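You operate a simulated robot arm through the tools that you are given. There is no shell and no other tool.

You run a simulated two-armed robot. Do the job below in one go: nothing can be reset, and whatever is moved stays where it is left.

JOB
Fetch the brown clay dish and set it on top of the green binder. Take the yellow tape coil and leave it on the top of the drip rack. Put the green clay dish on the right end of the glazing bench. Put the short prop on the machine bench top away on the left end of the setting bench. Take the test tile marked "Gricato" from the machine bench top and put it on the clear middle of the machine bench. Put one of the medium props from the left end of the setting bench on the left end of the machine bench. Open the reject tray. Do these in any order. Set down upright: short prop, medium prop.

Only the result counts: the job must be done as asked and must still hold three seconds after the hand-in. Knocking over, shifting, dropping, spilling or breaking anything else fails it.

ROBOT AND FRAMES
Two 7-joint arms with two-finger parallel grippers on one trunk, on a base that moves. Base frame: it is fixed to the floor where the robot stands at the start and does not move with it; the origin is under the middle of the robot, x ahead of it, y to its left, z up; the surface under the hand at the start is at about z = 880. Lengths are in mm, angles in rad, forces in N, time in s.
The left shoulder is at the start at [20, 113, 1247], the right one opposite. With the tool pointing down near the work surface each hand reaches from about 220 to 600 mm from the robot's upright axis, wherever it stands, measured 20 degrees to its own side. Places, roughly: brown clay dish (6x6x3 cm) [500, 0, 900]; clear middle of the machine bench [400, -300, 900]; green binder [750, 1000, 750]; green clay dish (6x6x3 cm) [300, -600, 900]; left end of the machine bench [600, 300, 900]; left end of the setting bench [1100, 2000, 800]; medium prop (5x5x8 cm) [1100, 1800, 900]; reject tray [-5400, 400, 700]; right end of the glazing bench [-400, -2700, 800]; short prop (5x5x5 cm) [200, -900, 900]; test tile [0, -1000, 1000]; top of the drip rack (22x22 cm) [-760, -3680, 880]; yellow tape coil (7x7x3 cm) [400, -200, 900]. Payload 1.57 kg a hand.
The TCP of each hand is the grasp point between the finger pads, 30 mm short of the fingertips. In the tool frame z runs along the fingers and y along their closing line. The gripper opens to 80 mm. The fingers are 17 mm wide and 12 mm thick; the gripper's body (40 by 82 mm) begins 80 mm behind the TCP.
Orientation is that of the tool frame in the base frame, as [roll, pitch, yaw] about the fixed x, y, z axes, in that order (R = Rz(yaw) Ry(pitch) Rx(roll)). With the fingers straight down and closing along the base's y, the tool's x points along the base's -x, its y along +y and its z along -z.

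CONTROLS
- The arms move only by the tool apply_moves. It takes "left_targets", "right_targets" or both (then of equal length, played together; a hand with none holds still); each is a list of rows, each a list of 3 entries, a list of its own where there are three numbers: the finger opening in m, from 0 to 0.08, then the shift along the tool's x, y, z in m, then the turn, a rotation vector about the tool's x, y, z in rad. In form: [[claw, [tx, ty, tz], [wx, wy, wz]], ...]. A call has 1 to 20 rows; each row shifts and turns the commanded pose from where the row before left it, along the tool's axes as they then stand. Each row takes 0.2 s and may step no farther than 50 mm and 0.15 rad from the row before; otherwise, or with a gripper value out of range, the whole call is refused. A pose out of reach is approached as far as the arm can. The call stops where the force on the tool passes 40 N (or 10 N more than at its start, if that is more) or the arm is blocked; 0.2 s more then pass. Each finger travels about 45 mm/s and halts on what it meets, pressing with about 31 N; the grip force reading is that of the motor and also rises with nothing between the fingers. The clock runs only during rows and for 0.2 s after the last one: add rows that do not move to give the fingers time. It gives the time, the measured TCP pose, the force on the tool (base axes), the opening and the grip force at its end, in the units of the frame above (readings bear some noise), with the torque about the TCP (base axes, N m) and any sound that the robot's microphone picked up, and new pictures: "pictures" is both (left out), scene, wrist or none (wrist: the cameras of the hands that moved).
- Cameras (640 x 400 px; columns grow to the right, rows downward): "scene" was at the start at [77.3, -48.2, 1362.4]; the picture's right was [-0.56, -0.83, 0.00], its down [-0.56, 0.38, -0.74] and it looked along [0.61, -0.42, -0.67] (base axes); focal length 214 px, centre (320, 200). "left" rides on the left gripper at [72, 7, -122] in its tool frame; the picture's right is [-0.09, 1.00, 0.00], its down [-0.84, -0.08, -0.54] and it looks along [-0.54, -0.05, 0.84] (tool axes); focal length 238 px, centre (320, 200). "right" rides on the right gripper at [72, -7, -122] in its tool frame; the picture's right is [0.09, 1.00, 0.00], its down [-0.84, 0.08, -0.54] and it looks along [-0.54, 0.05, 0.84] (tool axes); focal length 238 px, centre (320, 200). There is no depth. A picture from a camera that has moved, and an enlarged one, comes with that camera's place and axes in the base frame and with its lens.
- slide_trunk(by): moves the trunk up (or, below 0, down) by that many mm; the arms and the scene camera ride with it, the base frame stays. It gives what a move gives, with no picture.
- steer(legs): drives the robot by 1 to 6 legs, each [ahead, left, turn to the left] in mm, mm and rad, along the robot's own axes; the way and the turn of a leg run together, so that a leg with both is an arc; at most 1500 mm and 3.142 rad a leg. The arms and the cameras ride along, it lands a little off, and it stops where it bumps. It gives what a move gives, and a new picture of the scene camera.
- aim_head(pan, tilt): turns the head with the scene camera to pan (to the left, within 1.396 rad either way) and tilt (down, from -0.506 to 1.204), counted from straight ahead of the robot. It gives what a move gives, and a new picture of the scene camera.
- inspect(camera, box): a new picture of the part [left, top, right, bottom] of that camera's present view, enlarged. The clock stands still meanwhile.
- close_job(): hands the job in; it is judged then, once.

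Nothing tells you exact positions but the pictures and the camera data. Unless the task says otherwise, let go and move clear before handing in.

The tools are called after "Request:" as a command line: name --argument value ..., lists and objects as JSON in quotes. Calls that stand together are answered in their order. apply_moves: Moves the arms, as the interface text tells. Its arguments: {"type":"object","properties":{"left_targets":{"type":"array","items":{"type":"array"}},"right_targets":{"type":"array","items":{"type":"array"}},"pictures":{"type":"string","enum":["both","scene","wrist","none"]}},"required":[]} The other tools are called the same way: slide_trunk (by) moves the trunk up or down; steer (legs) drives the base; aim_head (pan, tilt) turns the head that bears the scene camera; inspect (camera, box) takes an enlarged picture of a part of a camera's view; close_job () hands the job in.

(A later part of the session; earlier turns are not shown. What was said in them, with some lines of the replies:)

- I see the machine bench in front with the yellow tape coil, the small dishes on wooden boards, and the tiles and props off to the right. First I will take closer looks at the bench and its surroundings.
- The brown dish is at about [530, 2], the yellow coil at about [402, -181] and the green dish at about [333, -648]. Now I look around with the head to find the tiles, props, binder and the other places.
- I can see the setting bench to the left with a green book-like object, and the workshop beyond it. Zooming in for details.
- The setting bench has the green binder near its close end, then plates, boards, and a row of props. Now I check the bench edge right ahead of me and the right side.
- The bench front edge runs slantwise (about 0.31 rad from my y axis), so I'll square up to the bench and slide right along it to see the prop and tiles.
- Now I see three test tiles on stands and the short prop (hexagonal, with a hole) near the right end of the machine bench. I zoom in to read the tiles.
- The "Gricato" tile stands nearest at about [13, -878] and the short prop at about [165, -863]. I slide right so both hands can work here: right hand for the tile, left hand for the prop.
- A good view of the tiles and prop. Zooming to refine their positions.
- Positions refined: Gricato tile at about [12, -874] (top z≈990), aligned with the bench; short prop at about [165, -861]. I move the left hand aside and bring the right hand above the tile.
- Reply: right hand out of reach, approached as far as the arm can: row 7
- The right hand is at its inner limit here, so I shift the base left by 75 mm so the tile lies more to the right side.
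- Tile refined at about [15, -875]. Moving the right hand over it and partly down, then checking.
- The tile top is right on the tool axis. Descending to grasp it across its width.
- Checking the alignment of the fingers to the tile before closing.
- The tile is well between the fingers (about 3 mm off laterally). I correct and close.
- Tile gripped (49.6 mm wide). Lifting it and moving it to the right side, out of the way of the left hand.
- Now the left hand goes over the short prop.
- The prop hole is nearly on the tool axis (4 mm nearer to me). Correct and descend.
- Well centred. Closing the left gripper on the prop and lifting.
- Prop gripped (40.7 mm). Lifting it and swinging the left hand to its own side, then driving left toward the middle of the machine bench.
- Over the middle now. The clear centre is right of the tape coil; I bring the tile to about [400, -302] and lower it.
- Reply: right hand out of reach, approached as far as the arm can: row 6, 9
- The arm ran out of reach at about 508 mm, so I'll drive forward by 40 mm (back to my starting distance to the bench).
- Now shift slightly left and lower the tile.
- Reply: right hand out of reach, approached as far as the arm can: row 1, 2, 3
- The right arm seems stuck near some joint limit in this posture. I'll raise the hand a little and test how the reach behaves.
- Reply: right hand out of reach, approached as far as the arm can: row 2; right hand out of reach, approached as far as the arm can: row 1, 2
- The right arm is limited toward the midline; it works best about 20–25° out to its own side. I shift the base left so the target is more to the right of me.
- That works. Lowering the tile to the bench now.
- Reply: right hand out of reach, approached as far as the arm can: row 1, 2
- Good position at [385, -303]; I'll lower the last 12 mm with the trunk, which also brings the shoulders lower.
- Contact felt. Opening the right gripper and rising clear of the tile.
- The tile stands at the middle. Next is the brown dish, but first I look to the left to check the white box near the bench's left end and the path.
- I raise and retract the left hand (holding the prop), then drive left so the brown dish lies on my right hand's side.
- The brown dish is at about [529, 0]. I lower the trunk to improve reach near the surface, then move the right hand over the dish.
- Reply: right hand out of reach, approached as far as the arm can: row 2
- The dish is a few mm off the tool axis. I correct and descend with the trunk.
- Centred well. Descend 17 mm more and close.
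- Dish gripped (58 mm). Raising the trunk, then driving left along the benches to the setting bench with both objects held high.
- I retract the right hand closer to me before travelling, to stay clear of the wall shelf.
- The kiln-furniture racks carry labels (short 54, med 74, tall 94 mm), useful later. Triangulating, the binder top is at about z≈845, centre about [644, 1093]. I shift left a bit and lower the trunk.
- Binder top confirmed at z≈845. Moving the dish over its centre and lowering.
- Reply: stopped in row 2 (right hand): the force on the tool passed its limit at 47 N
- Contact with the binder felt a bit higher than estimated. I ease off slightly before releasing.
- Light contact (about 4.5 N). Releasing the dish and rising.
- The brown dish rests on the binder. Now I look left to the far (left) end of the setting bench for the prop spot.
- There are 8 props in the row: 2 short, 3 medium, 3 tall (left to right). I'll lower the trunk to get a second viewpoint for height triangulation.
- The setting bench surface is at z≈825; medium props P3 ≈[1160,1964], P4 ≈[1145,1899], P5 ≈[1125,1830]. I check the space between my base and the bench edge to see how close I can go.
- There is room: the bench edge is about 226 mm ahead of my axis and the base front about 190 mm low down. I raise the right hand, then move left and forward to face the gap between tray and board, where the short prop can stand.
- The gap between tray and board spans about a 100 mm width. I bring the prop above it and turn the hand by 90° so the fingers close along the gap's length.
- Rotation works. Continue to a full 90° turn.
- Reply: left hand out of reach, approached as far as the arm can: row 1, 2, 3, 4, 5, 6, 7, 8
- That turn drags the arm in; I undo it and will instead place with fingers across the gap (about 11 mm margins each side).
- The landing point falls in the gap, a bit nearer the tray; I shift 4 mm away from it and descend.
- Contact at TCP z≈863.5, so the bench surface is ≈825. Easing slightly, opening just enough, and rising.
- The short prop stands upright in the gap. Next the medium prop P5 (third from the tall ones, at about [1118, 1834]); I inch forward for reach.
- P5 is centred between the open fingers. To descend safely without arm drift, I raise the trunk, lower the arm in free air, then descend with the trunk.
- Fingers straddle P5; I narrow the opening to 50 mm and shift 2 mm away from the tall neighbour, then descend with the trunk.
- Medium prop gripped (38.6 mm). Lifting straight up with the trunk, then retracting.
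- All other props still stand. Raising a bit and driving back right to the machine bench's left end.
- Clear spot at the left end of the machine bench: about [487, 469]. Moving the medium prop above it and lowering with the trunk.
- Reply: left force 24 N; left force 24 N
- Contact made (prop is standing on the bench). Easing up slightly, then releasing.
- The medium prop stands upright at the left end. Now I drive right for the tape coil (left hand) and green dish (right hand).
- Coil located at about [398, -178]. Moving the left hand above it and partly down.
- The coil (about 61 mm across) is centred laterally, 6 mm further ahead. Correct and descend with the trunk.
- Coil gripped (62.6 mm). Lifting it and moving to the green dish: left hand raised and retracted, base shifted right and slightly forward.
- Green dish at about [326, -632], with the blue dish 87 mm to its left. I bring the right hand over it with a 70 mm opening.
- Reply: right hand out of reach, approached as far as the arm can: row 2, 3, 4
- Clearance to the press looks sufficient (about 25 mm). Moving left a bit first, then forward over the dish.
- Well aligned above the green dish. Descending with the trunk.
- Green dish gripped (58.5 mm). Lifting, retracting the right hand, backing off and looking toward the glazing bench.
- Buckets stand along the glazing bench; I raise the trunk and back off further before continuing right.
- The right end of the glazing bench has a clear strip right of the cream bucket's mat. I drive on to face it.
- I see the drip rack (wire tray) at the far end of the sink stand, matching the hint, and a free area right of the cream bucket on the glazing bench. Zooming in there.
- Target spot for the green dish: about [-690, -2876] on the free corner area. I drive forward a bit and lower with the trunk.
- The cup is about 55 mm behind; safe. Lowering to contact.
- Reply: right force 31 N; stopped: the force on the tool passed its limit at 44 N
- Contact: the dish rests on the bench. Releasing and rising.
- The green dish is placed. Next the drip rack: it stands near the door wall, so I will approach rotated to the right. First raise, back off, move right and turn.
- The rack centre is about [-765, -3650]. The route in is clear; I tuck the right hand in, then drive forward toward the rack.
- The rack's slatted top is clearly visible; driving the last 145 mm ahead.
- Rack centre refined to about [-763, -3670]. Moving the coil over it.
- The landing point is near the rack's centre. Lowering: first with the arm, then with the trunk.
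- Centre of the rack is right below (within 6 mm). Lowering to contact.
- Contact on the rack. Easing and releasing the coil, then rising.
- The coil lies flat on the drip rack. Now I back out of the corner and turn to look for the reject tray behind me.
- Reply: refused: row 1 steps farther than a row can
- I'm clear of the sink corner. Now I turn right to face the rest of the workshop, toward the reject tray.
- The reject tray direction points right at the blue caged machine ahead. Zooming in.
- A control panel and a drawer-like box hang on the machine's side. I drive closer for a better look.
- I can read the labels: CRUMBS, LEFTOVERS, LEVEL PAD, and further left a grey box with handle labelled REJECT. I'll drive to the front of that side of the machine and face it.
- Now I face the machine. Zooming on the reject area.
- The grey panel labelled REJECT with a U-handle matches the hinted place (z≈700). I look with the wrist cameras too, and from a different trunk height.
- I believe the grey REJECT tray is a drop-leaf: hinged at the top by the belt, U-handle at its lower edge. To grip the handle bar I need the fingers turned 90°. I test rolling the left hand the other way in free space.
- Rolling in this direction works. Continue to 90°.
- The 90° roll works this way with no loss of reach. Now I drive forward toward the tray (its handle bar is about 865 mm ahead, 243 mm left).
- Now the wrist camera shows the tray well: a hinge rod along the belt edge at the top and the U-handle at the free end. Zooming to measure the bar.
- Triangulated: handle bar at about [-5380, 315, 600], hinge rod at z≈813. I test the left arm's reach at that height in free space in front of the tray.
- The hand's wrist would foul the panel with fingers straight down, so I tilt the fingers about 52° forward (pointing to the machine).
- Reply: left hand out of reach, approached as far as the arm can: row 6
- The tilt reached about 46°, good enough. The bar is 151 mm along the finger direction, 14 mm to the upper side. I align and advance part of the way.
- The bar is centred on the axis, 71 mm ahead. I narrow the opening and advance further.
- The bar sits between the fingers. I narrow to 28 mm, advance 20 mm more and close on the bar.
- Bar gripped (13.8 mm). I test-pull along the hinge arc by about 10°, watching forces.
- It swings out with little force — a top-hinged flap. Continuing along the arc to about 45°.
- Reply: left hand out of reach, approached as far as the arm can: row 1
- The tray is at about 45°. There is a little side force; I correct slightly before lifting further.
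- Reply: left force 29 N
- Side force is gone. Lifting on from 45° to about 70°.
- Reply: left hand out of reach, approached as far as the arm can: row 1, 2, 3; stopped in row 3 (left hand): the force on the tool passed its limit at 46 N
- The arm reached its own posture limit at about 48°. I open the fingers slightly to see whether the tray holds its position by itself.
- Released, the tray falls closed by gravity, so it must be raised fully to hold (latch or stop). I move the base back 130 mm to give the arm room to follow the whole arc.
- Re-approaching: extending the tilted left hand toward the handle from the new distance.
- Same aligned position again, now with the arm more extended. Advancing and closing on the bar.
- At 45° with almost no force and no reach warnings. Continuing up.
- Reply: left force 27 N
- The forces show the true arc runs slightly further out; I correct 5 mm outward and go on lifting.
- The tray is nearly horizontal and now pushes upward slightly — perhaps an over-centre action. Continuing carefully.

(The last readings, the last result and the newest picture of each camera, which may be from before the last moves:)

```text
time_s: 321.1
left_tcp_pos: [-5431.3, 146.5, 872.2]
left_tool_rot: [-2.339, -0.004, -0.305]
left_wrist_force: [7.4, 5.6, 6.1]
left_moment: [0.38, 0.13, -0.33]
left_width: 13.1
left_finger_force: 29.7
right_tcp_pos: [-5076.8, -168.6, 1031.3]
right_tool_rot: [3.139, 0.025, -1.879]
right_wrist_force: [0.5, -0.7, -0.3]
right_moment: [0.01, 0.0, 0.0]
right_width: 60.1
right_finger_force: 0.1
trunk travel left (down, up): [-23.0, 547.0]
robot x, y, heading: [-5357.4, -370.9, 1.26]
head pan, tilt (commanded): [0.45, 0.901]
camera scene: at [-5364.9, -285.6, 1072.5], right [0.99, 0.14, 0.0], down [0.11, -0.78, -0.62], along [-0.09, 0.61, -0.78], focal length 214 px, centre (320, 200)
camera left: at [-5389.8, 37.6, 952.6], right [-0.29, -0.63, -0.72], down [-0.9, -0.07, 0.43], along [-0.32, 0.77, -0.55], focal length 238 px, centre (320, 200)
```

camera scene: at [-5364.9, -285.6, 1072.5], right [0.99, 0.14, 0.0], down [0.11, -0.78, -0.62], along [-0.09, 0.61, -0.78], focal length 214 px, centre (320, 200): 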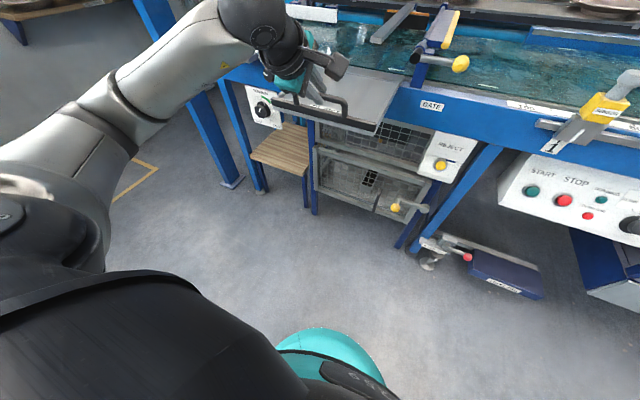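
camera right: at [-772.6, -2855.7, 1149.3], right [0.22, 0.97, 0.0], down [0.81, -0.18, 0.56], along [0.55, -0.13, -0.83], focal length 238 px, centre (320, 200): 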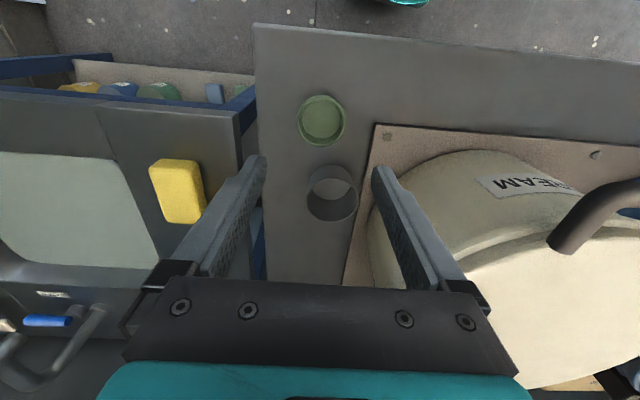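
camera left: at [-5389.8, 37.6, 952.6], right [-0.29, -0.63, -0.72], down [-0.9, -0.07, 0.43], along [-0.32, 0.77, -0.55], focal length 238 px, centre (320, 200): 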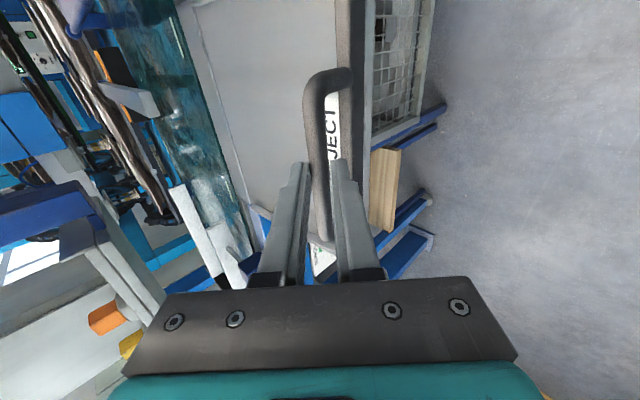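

Request:
apply_moves --left_targets '[[0.005, [0, -0.0078, -0.0058], [0, 0, 0]], [0.005, [0, 0, 0], [0, 0, 0]]]' --pictures "none"

Request:
apply_moves --left_targets '[[0.005, [0, -0.008, -0.0056], [0, 0, 0]], [0.005, [0, 0, 0], [0, 0, 0]]]' --pictures "none"

```text
time_s: 321.7
left_tcp_pos: [-5429.5, 148.0, 880.0]
left_tool_rot: [-2.343, -0.004, -0.305]
left_wrist_force: [5.9, 5.4, 6.4]
left_moment: [0.32, 0.05, -0.41]
left_width: 13.0
left_finger_force: 29.1
right_tcp_pos: [-5076.1, -166.9, 1032.4]
right_tool_rot: [3.14, 0.023, -1.878]
right_wrist_force: [-1.1, -0.3, 0.6]
right_moment: [-0.02, -0.01, -0.02]
right_width: 60.1
right_finger_force: 0.1
trunk travel left (down, up): [-23.0, 547.0]
robot x, y, heading: [-5355.7, -367.2, 1.262]
head pan, tilt (commanded): [0.45, 0.901]
```

```text
time_s: 322.3
left_tcp_pos: [-5431.3, 146.9, 891.4]
left_tool_rot: [-2.342, -0.003, -0.303]
left_wrist_force: [-2.4, -14.1, 12.8]
left_moment: [-0.01, -0.02, 0.12]
left_width: 0.0
left_finger_force: 0.0
right_tcp_pos: [-5076.4, -170.7, 1031.7]
right_tool_rot: [3.141, 0.026, -1.876]
right_wrist_force: [-0.8, -0.4, -0.9]
right_moment: [-0.03, -0.03, 0.02]
right_width: 60.0
right_finger_force: 0.1
trunk travel left (down, up): [-23.0, 547.0]
robot x, y, heading: [-5357.8, -373.3, 1.263]
head pan, tilt (commanded): [0.45, 0.901]
```

The bar slipped out of the fingers. Let me see where the tray is now.

Request:
apply_moves --left_targets '[[0.005, [0, 0, 0], [0, 0, 0]]]' --pictures "both"

Request:
inspect --camera "left" --box '[200, 20, 440, 260]'

Request:
inspect --camera "scene" --box '[240, 20, 440, 200]'

```text
time_s: 322.7
left_tcp_pos: [-5432.4, 147.7, 891.3]
left_tool_rot: [-2.342, -0.002, -0.304]
left_wrist_force: [-6.0, -20.4, 14.1]
left_moment: [-0.13, -0.03, 0.27]
left_width: 0.1
left_finger_force: 0.2
right_tcp_pos: [-5077.6, -170.8, 1033.0]
right_tool_rot: [3.14, 0.025, -1.878]
right_wrist_force: [-0.1, 0.3, 0.4]
right_moment: [-0.04, 0.04, -0.03]
right_width: 60.0
right_finger_force: 0.0
trunk travel left (down, up): [-23.0, 547.0]
robot x, y, heading: [-5355.6, -369.9, 1.263]
head pan, tilt (commanded): [0.45, 0.901]
camera scene: at [-5366.2, -288.7, 1072.8], right [0.99, 0.14, 0.0], down [0.11, -0.77, -0.62], along [-0.09, 0.62, -0.78], focal length 214 px, centre (320, 200)
camera left: at [-5390.0, 37.9, 973.5], right [-0.29, -0.63, -0.71], down [-0.9, -0.07, 0.43], along [-0.32, 0.77, -0.55], focal length 238 px, centre (320, 200)
```

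scene: 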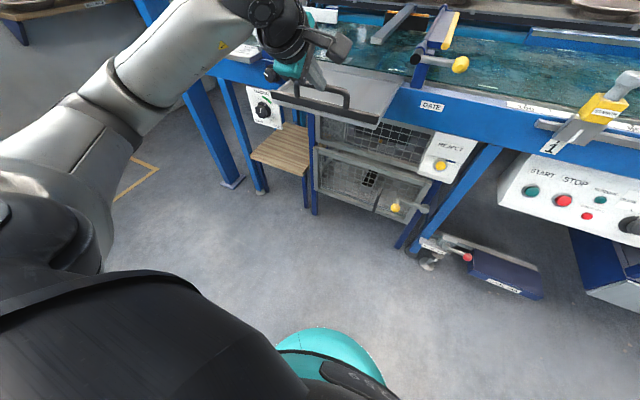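
left: 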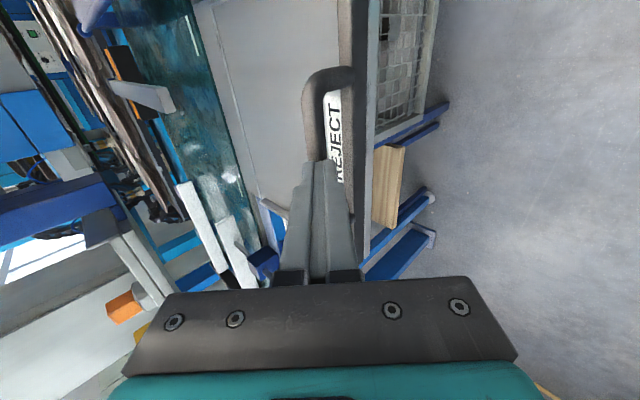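

```text
1.67 times, centred on (320, 140) of left
camera zoom: at [-5390.0, 37.9, 973.5], right [-0.29, -0.63, -0.71], down [-0.9, -0.07, 0.43], along [-0.32, 0.77, -0.55], focal length 397 px, centre (320, 300)
```

zoom: 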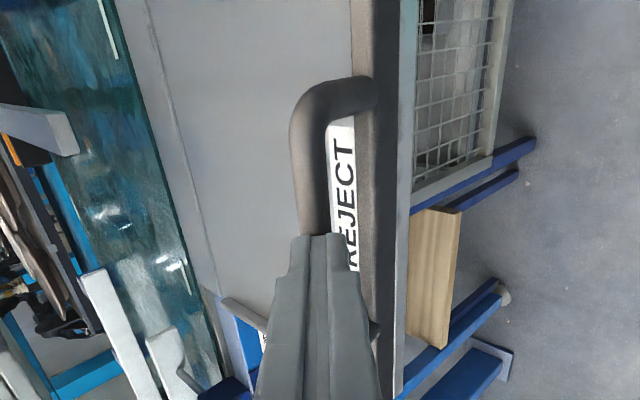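

```text
2.22 times, centred on (340, 110) of scene
camera zoom: at [-5366.2, -288.7, 1072.8], right [0.99, 0.14, 0.0], down [0.11, -0.77, -0.62], along [-0.09, 0.62, -0.78], focal length 477 px, centre (276, 400)
```

zoom: 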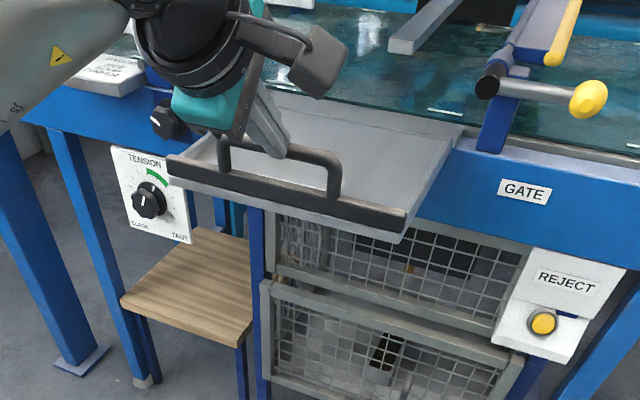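

The tray stays raised by itself even with the fingers pressing on it. I withdraw the hand backward along its axis and check that it holds.

Request:
apply_moves --left_targets '[[0.005, [0, 0, -0.01], [0, 0, 0]], [0.005, [0, 0, -0.03], [0, 0, 0]], [0.005, [0, 0, -0.04], [0, 0, 0]], [0.005, [0, 0, -0.04], [0, 0, 0]], [0.005, [0, 0, 0], [0, 0, 0]]]' --pictures "both"

Request:
inspect --camera "scene" --box '[240, 20, 440, 200]'

```text
time_s: 323.9
left_tcp_pos: [-5456.6, 65.6, 973.5]
left_tool_rot: [-2.343, -0.002, -0.305]
left_wrist_force: [-0.4, 0.7, -0.5]
left_moment: [-0.02, 0.02, 0.04]
left_width: 4.8
left_finger_force: 0.0
right_tcp_pos: [-5076.9, -168.5, 1032.8]
right_tool_rot: [3.14, 0.024, -1.878]
right_wrist_force: [-0.3, 0.3, 0.8]
right_moment: [0.01, 0.02, 0.01]
right_width: 59.9
right_finger_force: 0.0
trunk travel left (down, up): [-23.0, 547.0]
robot x, y, heading: [-5356.0, -369.2, 1.265]
head pan, tilt (commanded): [0.45, 0.901]
camera scene: at [-5365.7, -285.9, 1072.4], right [0.99, 0.14, 0.0], down [0.11, -0.78, -0.62], along [-0.09, 0.61, -0.78], focal length 214 px, centre (320, 200)
camera left: at [-5415.4, -43.8, 1054.7], right [-0.29, -0.64, -0.71], down [-0.9, -0.07, 0.43], along [-0.32, 0.77, -0.55], focal length 238 px, centre (320, 200)
```

scene: 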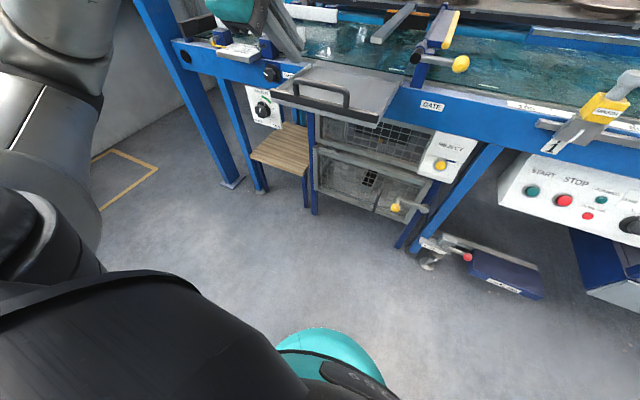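
left: 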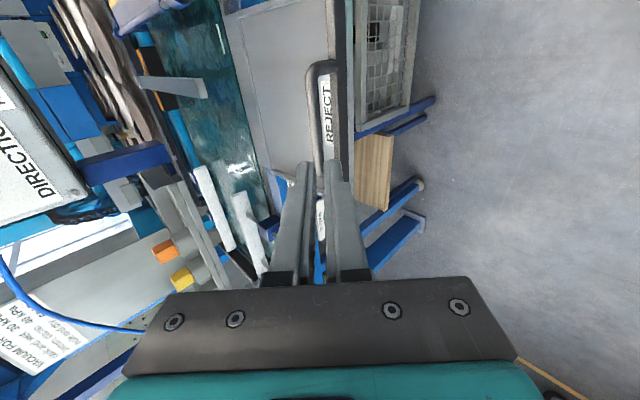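

```text
2.22 times, centred on (340, 110) of scene
camera zoom: at [-5365.7, -285.9, 1072.4], right [0.99, 0.14, 0.0], down [0.11, -0.78, -0.62], along [-0.09, 0.61, -0.78], focal length 477 px, centre (276, 400)
```

zoom: 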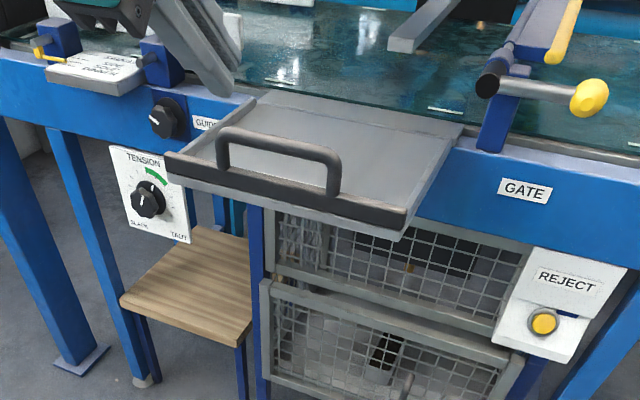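

The reject tray is horizontal and holds by itself. I back away clear of it and check once more.

Request:
steer --legs '[[-300, 0, 0]]'

Request:
aim_head --pan 0.25 --tilt 0.6

Request:
inspect --camera "scene" --box '[220, 80, 440, 260]'

```text
time_s: 326.0
left_tcp_pos: [-5547.1, -219.5, 972.5]
left_tool_rot: [-2.345, -0.003, -0.3]
left_wrist_force: [-0.1, -0.2, 0.2]
left_moment: [0.01, 0.01, -0.02]
left_width: 4.8
left_finger_force: 0.0
right_tcp_pos: [-5166.9, -452.5, 1032.4]
right_tool_rot: [-3.141, 0.025, -1.874]
right_wrist_force: [-0.3, 0.1, -0.4]
right_moment: [0.02, 0.01, -0.01]
right_width: 60.2
right_finger_force: 0.0
trunk travel left (down, up): [-23.0, 547.0]
robot x, y, heading: [-5446.2, -655.9, 1.268]
head pan, tilt (commanded): [0.45, 0.901]
camera scene: at [-5455.8, -570.7, 1072.5], right [0.99, 0.15, 0.0], down [0.11, -0.78, -0.62], along [-0.09, 0.61, -0.78], focal length 214 px, centre (320, 200)
```

scene: 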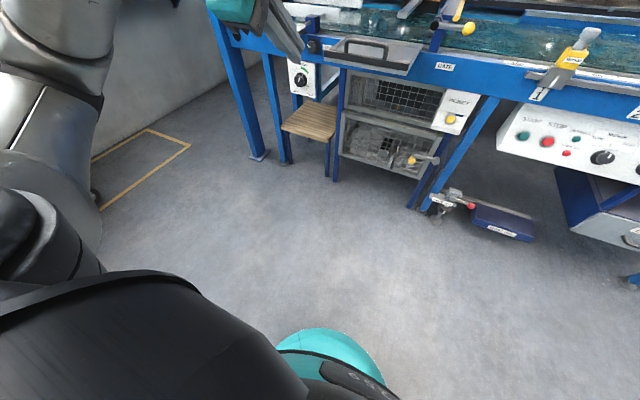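

```text
time_s: 326.8
left_tcp_pos: [-5545.3, -219.0, 972.9]
left_tool_rot: [-2.344, -0.003, -0.303]
left_wrist_force: [0.6, -0.5, -0.2]
left_moment: [-0.01, 0.01, -0.01]
left_width: 5.0
left_finger_force: 0.1
right_tcp_pos: [-5167.0, -452.2, 1030.5]
right_tool_rot: [3.141, 0.025, -1.873]
right_wrist_force: [0.7, -0.4, 0.3]
right_moment: [-0.01, 0.01, -0.02]
right_width: 60.0
right_finger_force: 0.1
trunk travel left (down, up): [-23.0, 547.0]
robot x, y, heading: [-5446.7, -651.7, 1.269]
head pan, tilt (commanded): [0.25, 0.6]
camera scene: at [-5440.0, -557.1, 1097.2], right [1.0, -0.05, 0.0], down [-0.03, -0.56, -0.82], along [0.04, 0.82, -0.57], focal length 214 px, centre (320, 200)
```

scene: 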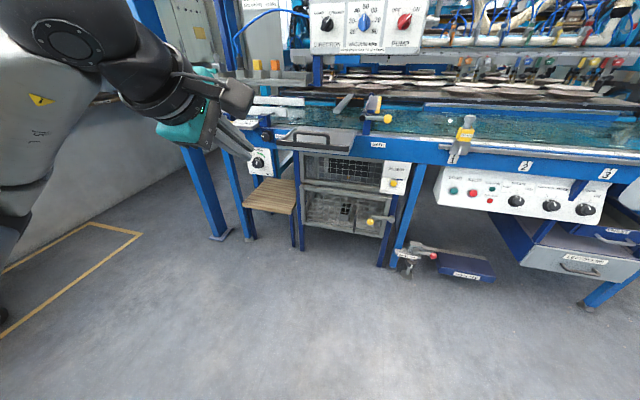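

```text
2.22 times, centred on (330, 170) of scene
camera zoom: at [-5440.0, -557.1, 1097.2], right [1.0, -0.05, 0.0], down [-0.03, -0.56, -0.82], along [0.04, 0.82, -0.57], focal length 477 px, centre (298, 267)
```

zoom: 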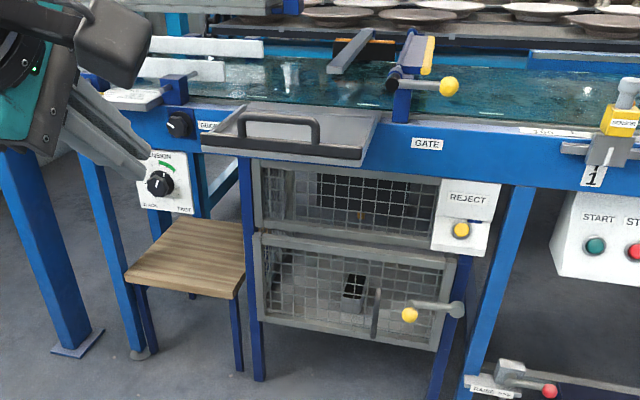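

All seven tasks are done:

- The brown dish is on the green binder.
- The coil is on the drip rack.
- The green dish is on the right end of the glazing bench.
- The short prop stands upright on the left end of the setting bench.
- The Gricato tile stands on the clear middle of the machine bench.
- A medium prop stands upright on the left end of the machine bench.
- The reject tray is open and holding by itself, and both hands are clear.

I hand the job in.

Request:
close_job

```text
The job is handed in.
```

I handed the job in with all seven tasks done. I checked each one by camera right after doing it, but did not go back for a last look at the earlier placements.

- **Brown clay dish:** it sits near the centre of the green binder.
- **Yellow tape coil:** it lies flat near the centre of the drip rack.
- **Green clay dish:** it is on the right end of the glazing bench, on the clear corner beside the cream bucket's mat.
- **Short prop:** it stands upright on the setting bench, in the gap between the plate tray and the board. This is my least certain placement. It counts as the left end if that means roughly the last third of the bench, which is what the given places suggest.
- **"Gricato" tile:** it stands on the clear middle of the machine bench.
- **Medium prop:** it stands upright on the left end of the machine bench, in the clear area left of the green box. I took it from the row on the setting bench, and the other seven props there stayed standing.
- **Reject tray:** it is a flap hinged at the top. My first lift stopped at about half height and the flap fell shut when I let go. The second time I raised it to horizontal. There it stayed open on its own after I let go and backed away.

Both hands are empty and clear of everything.
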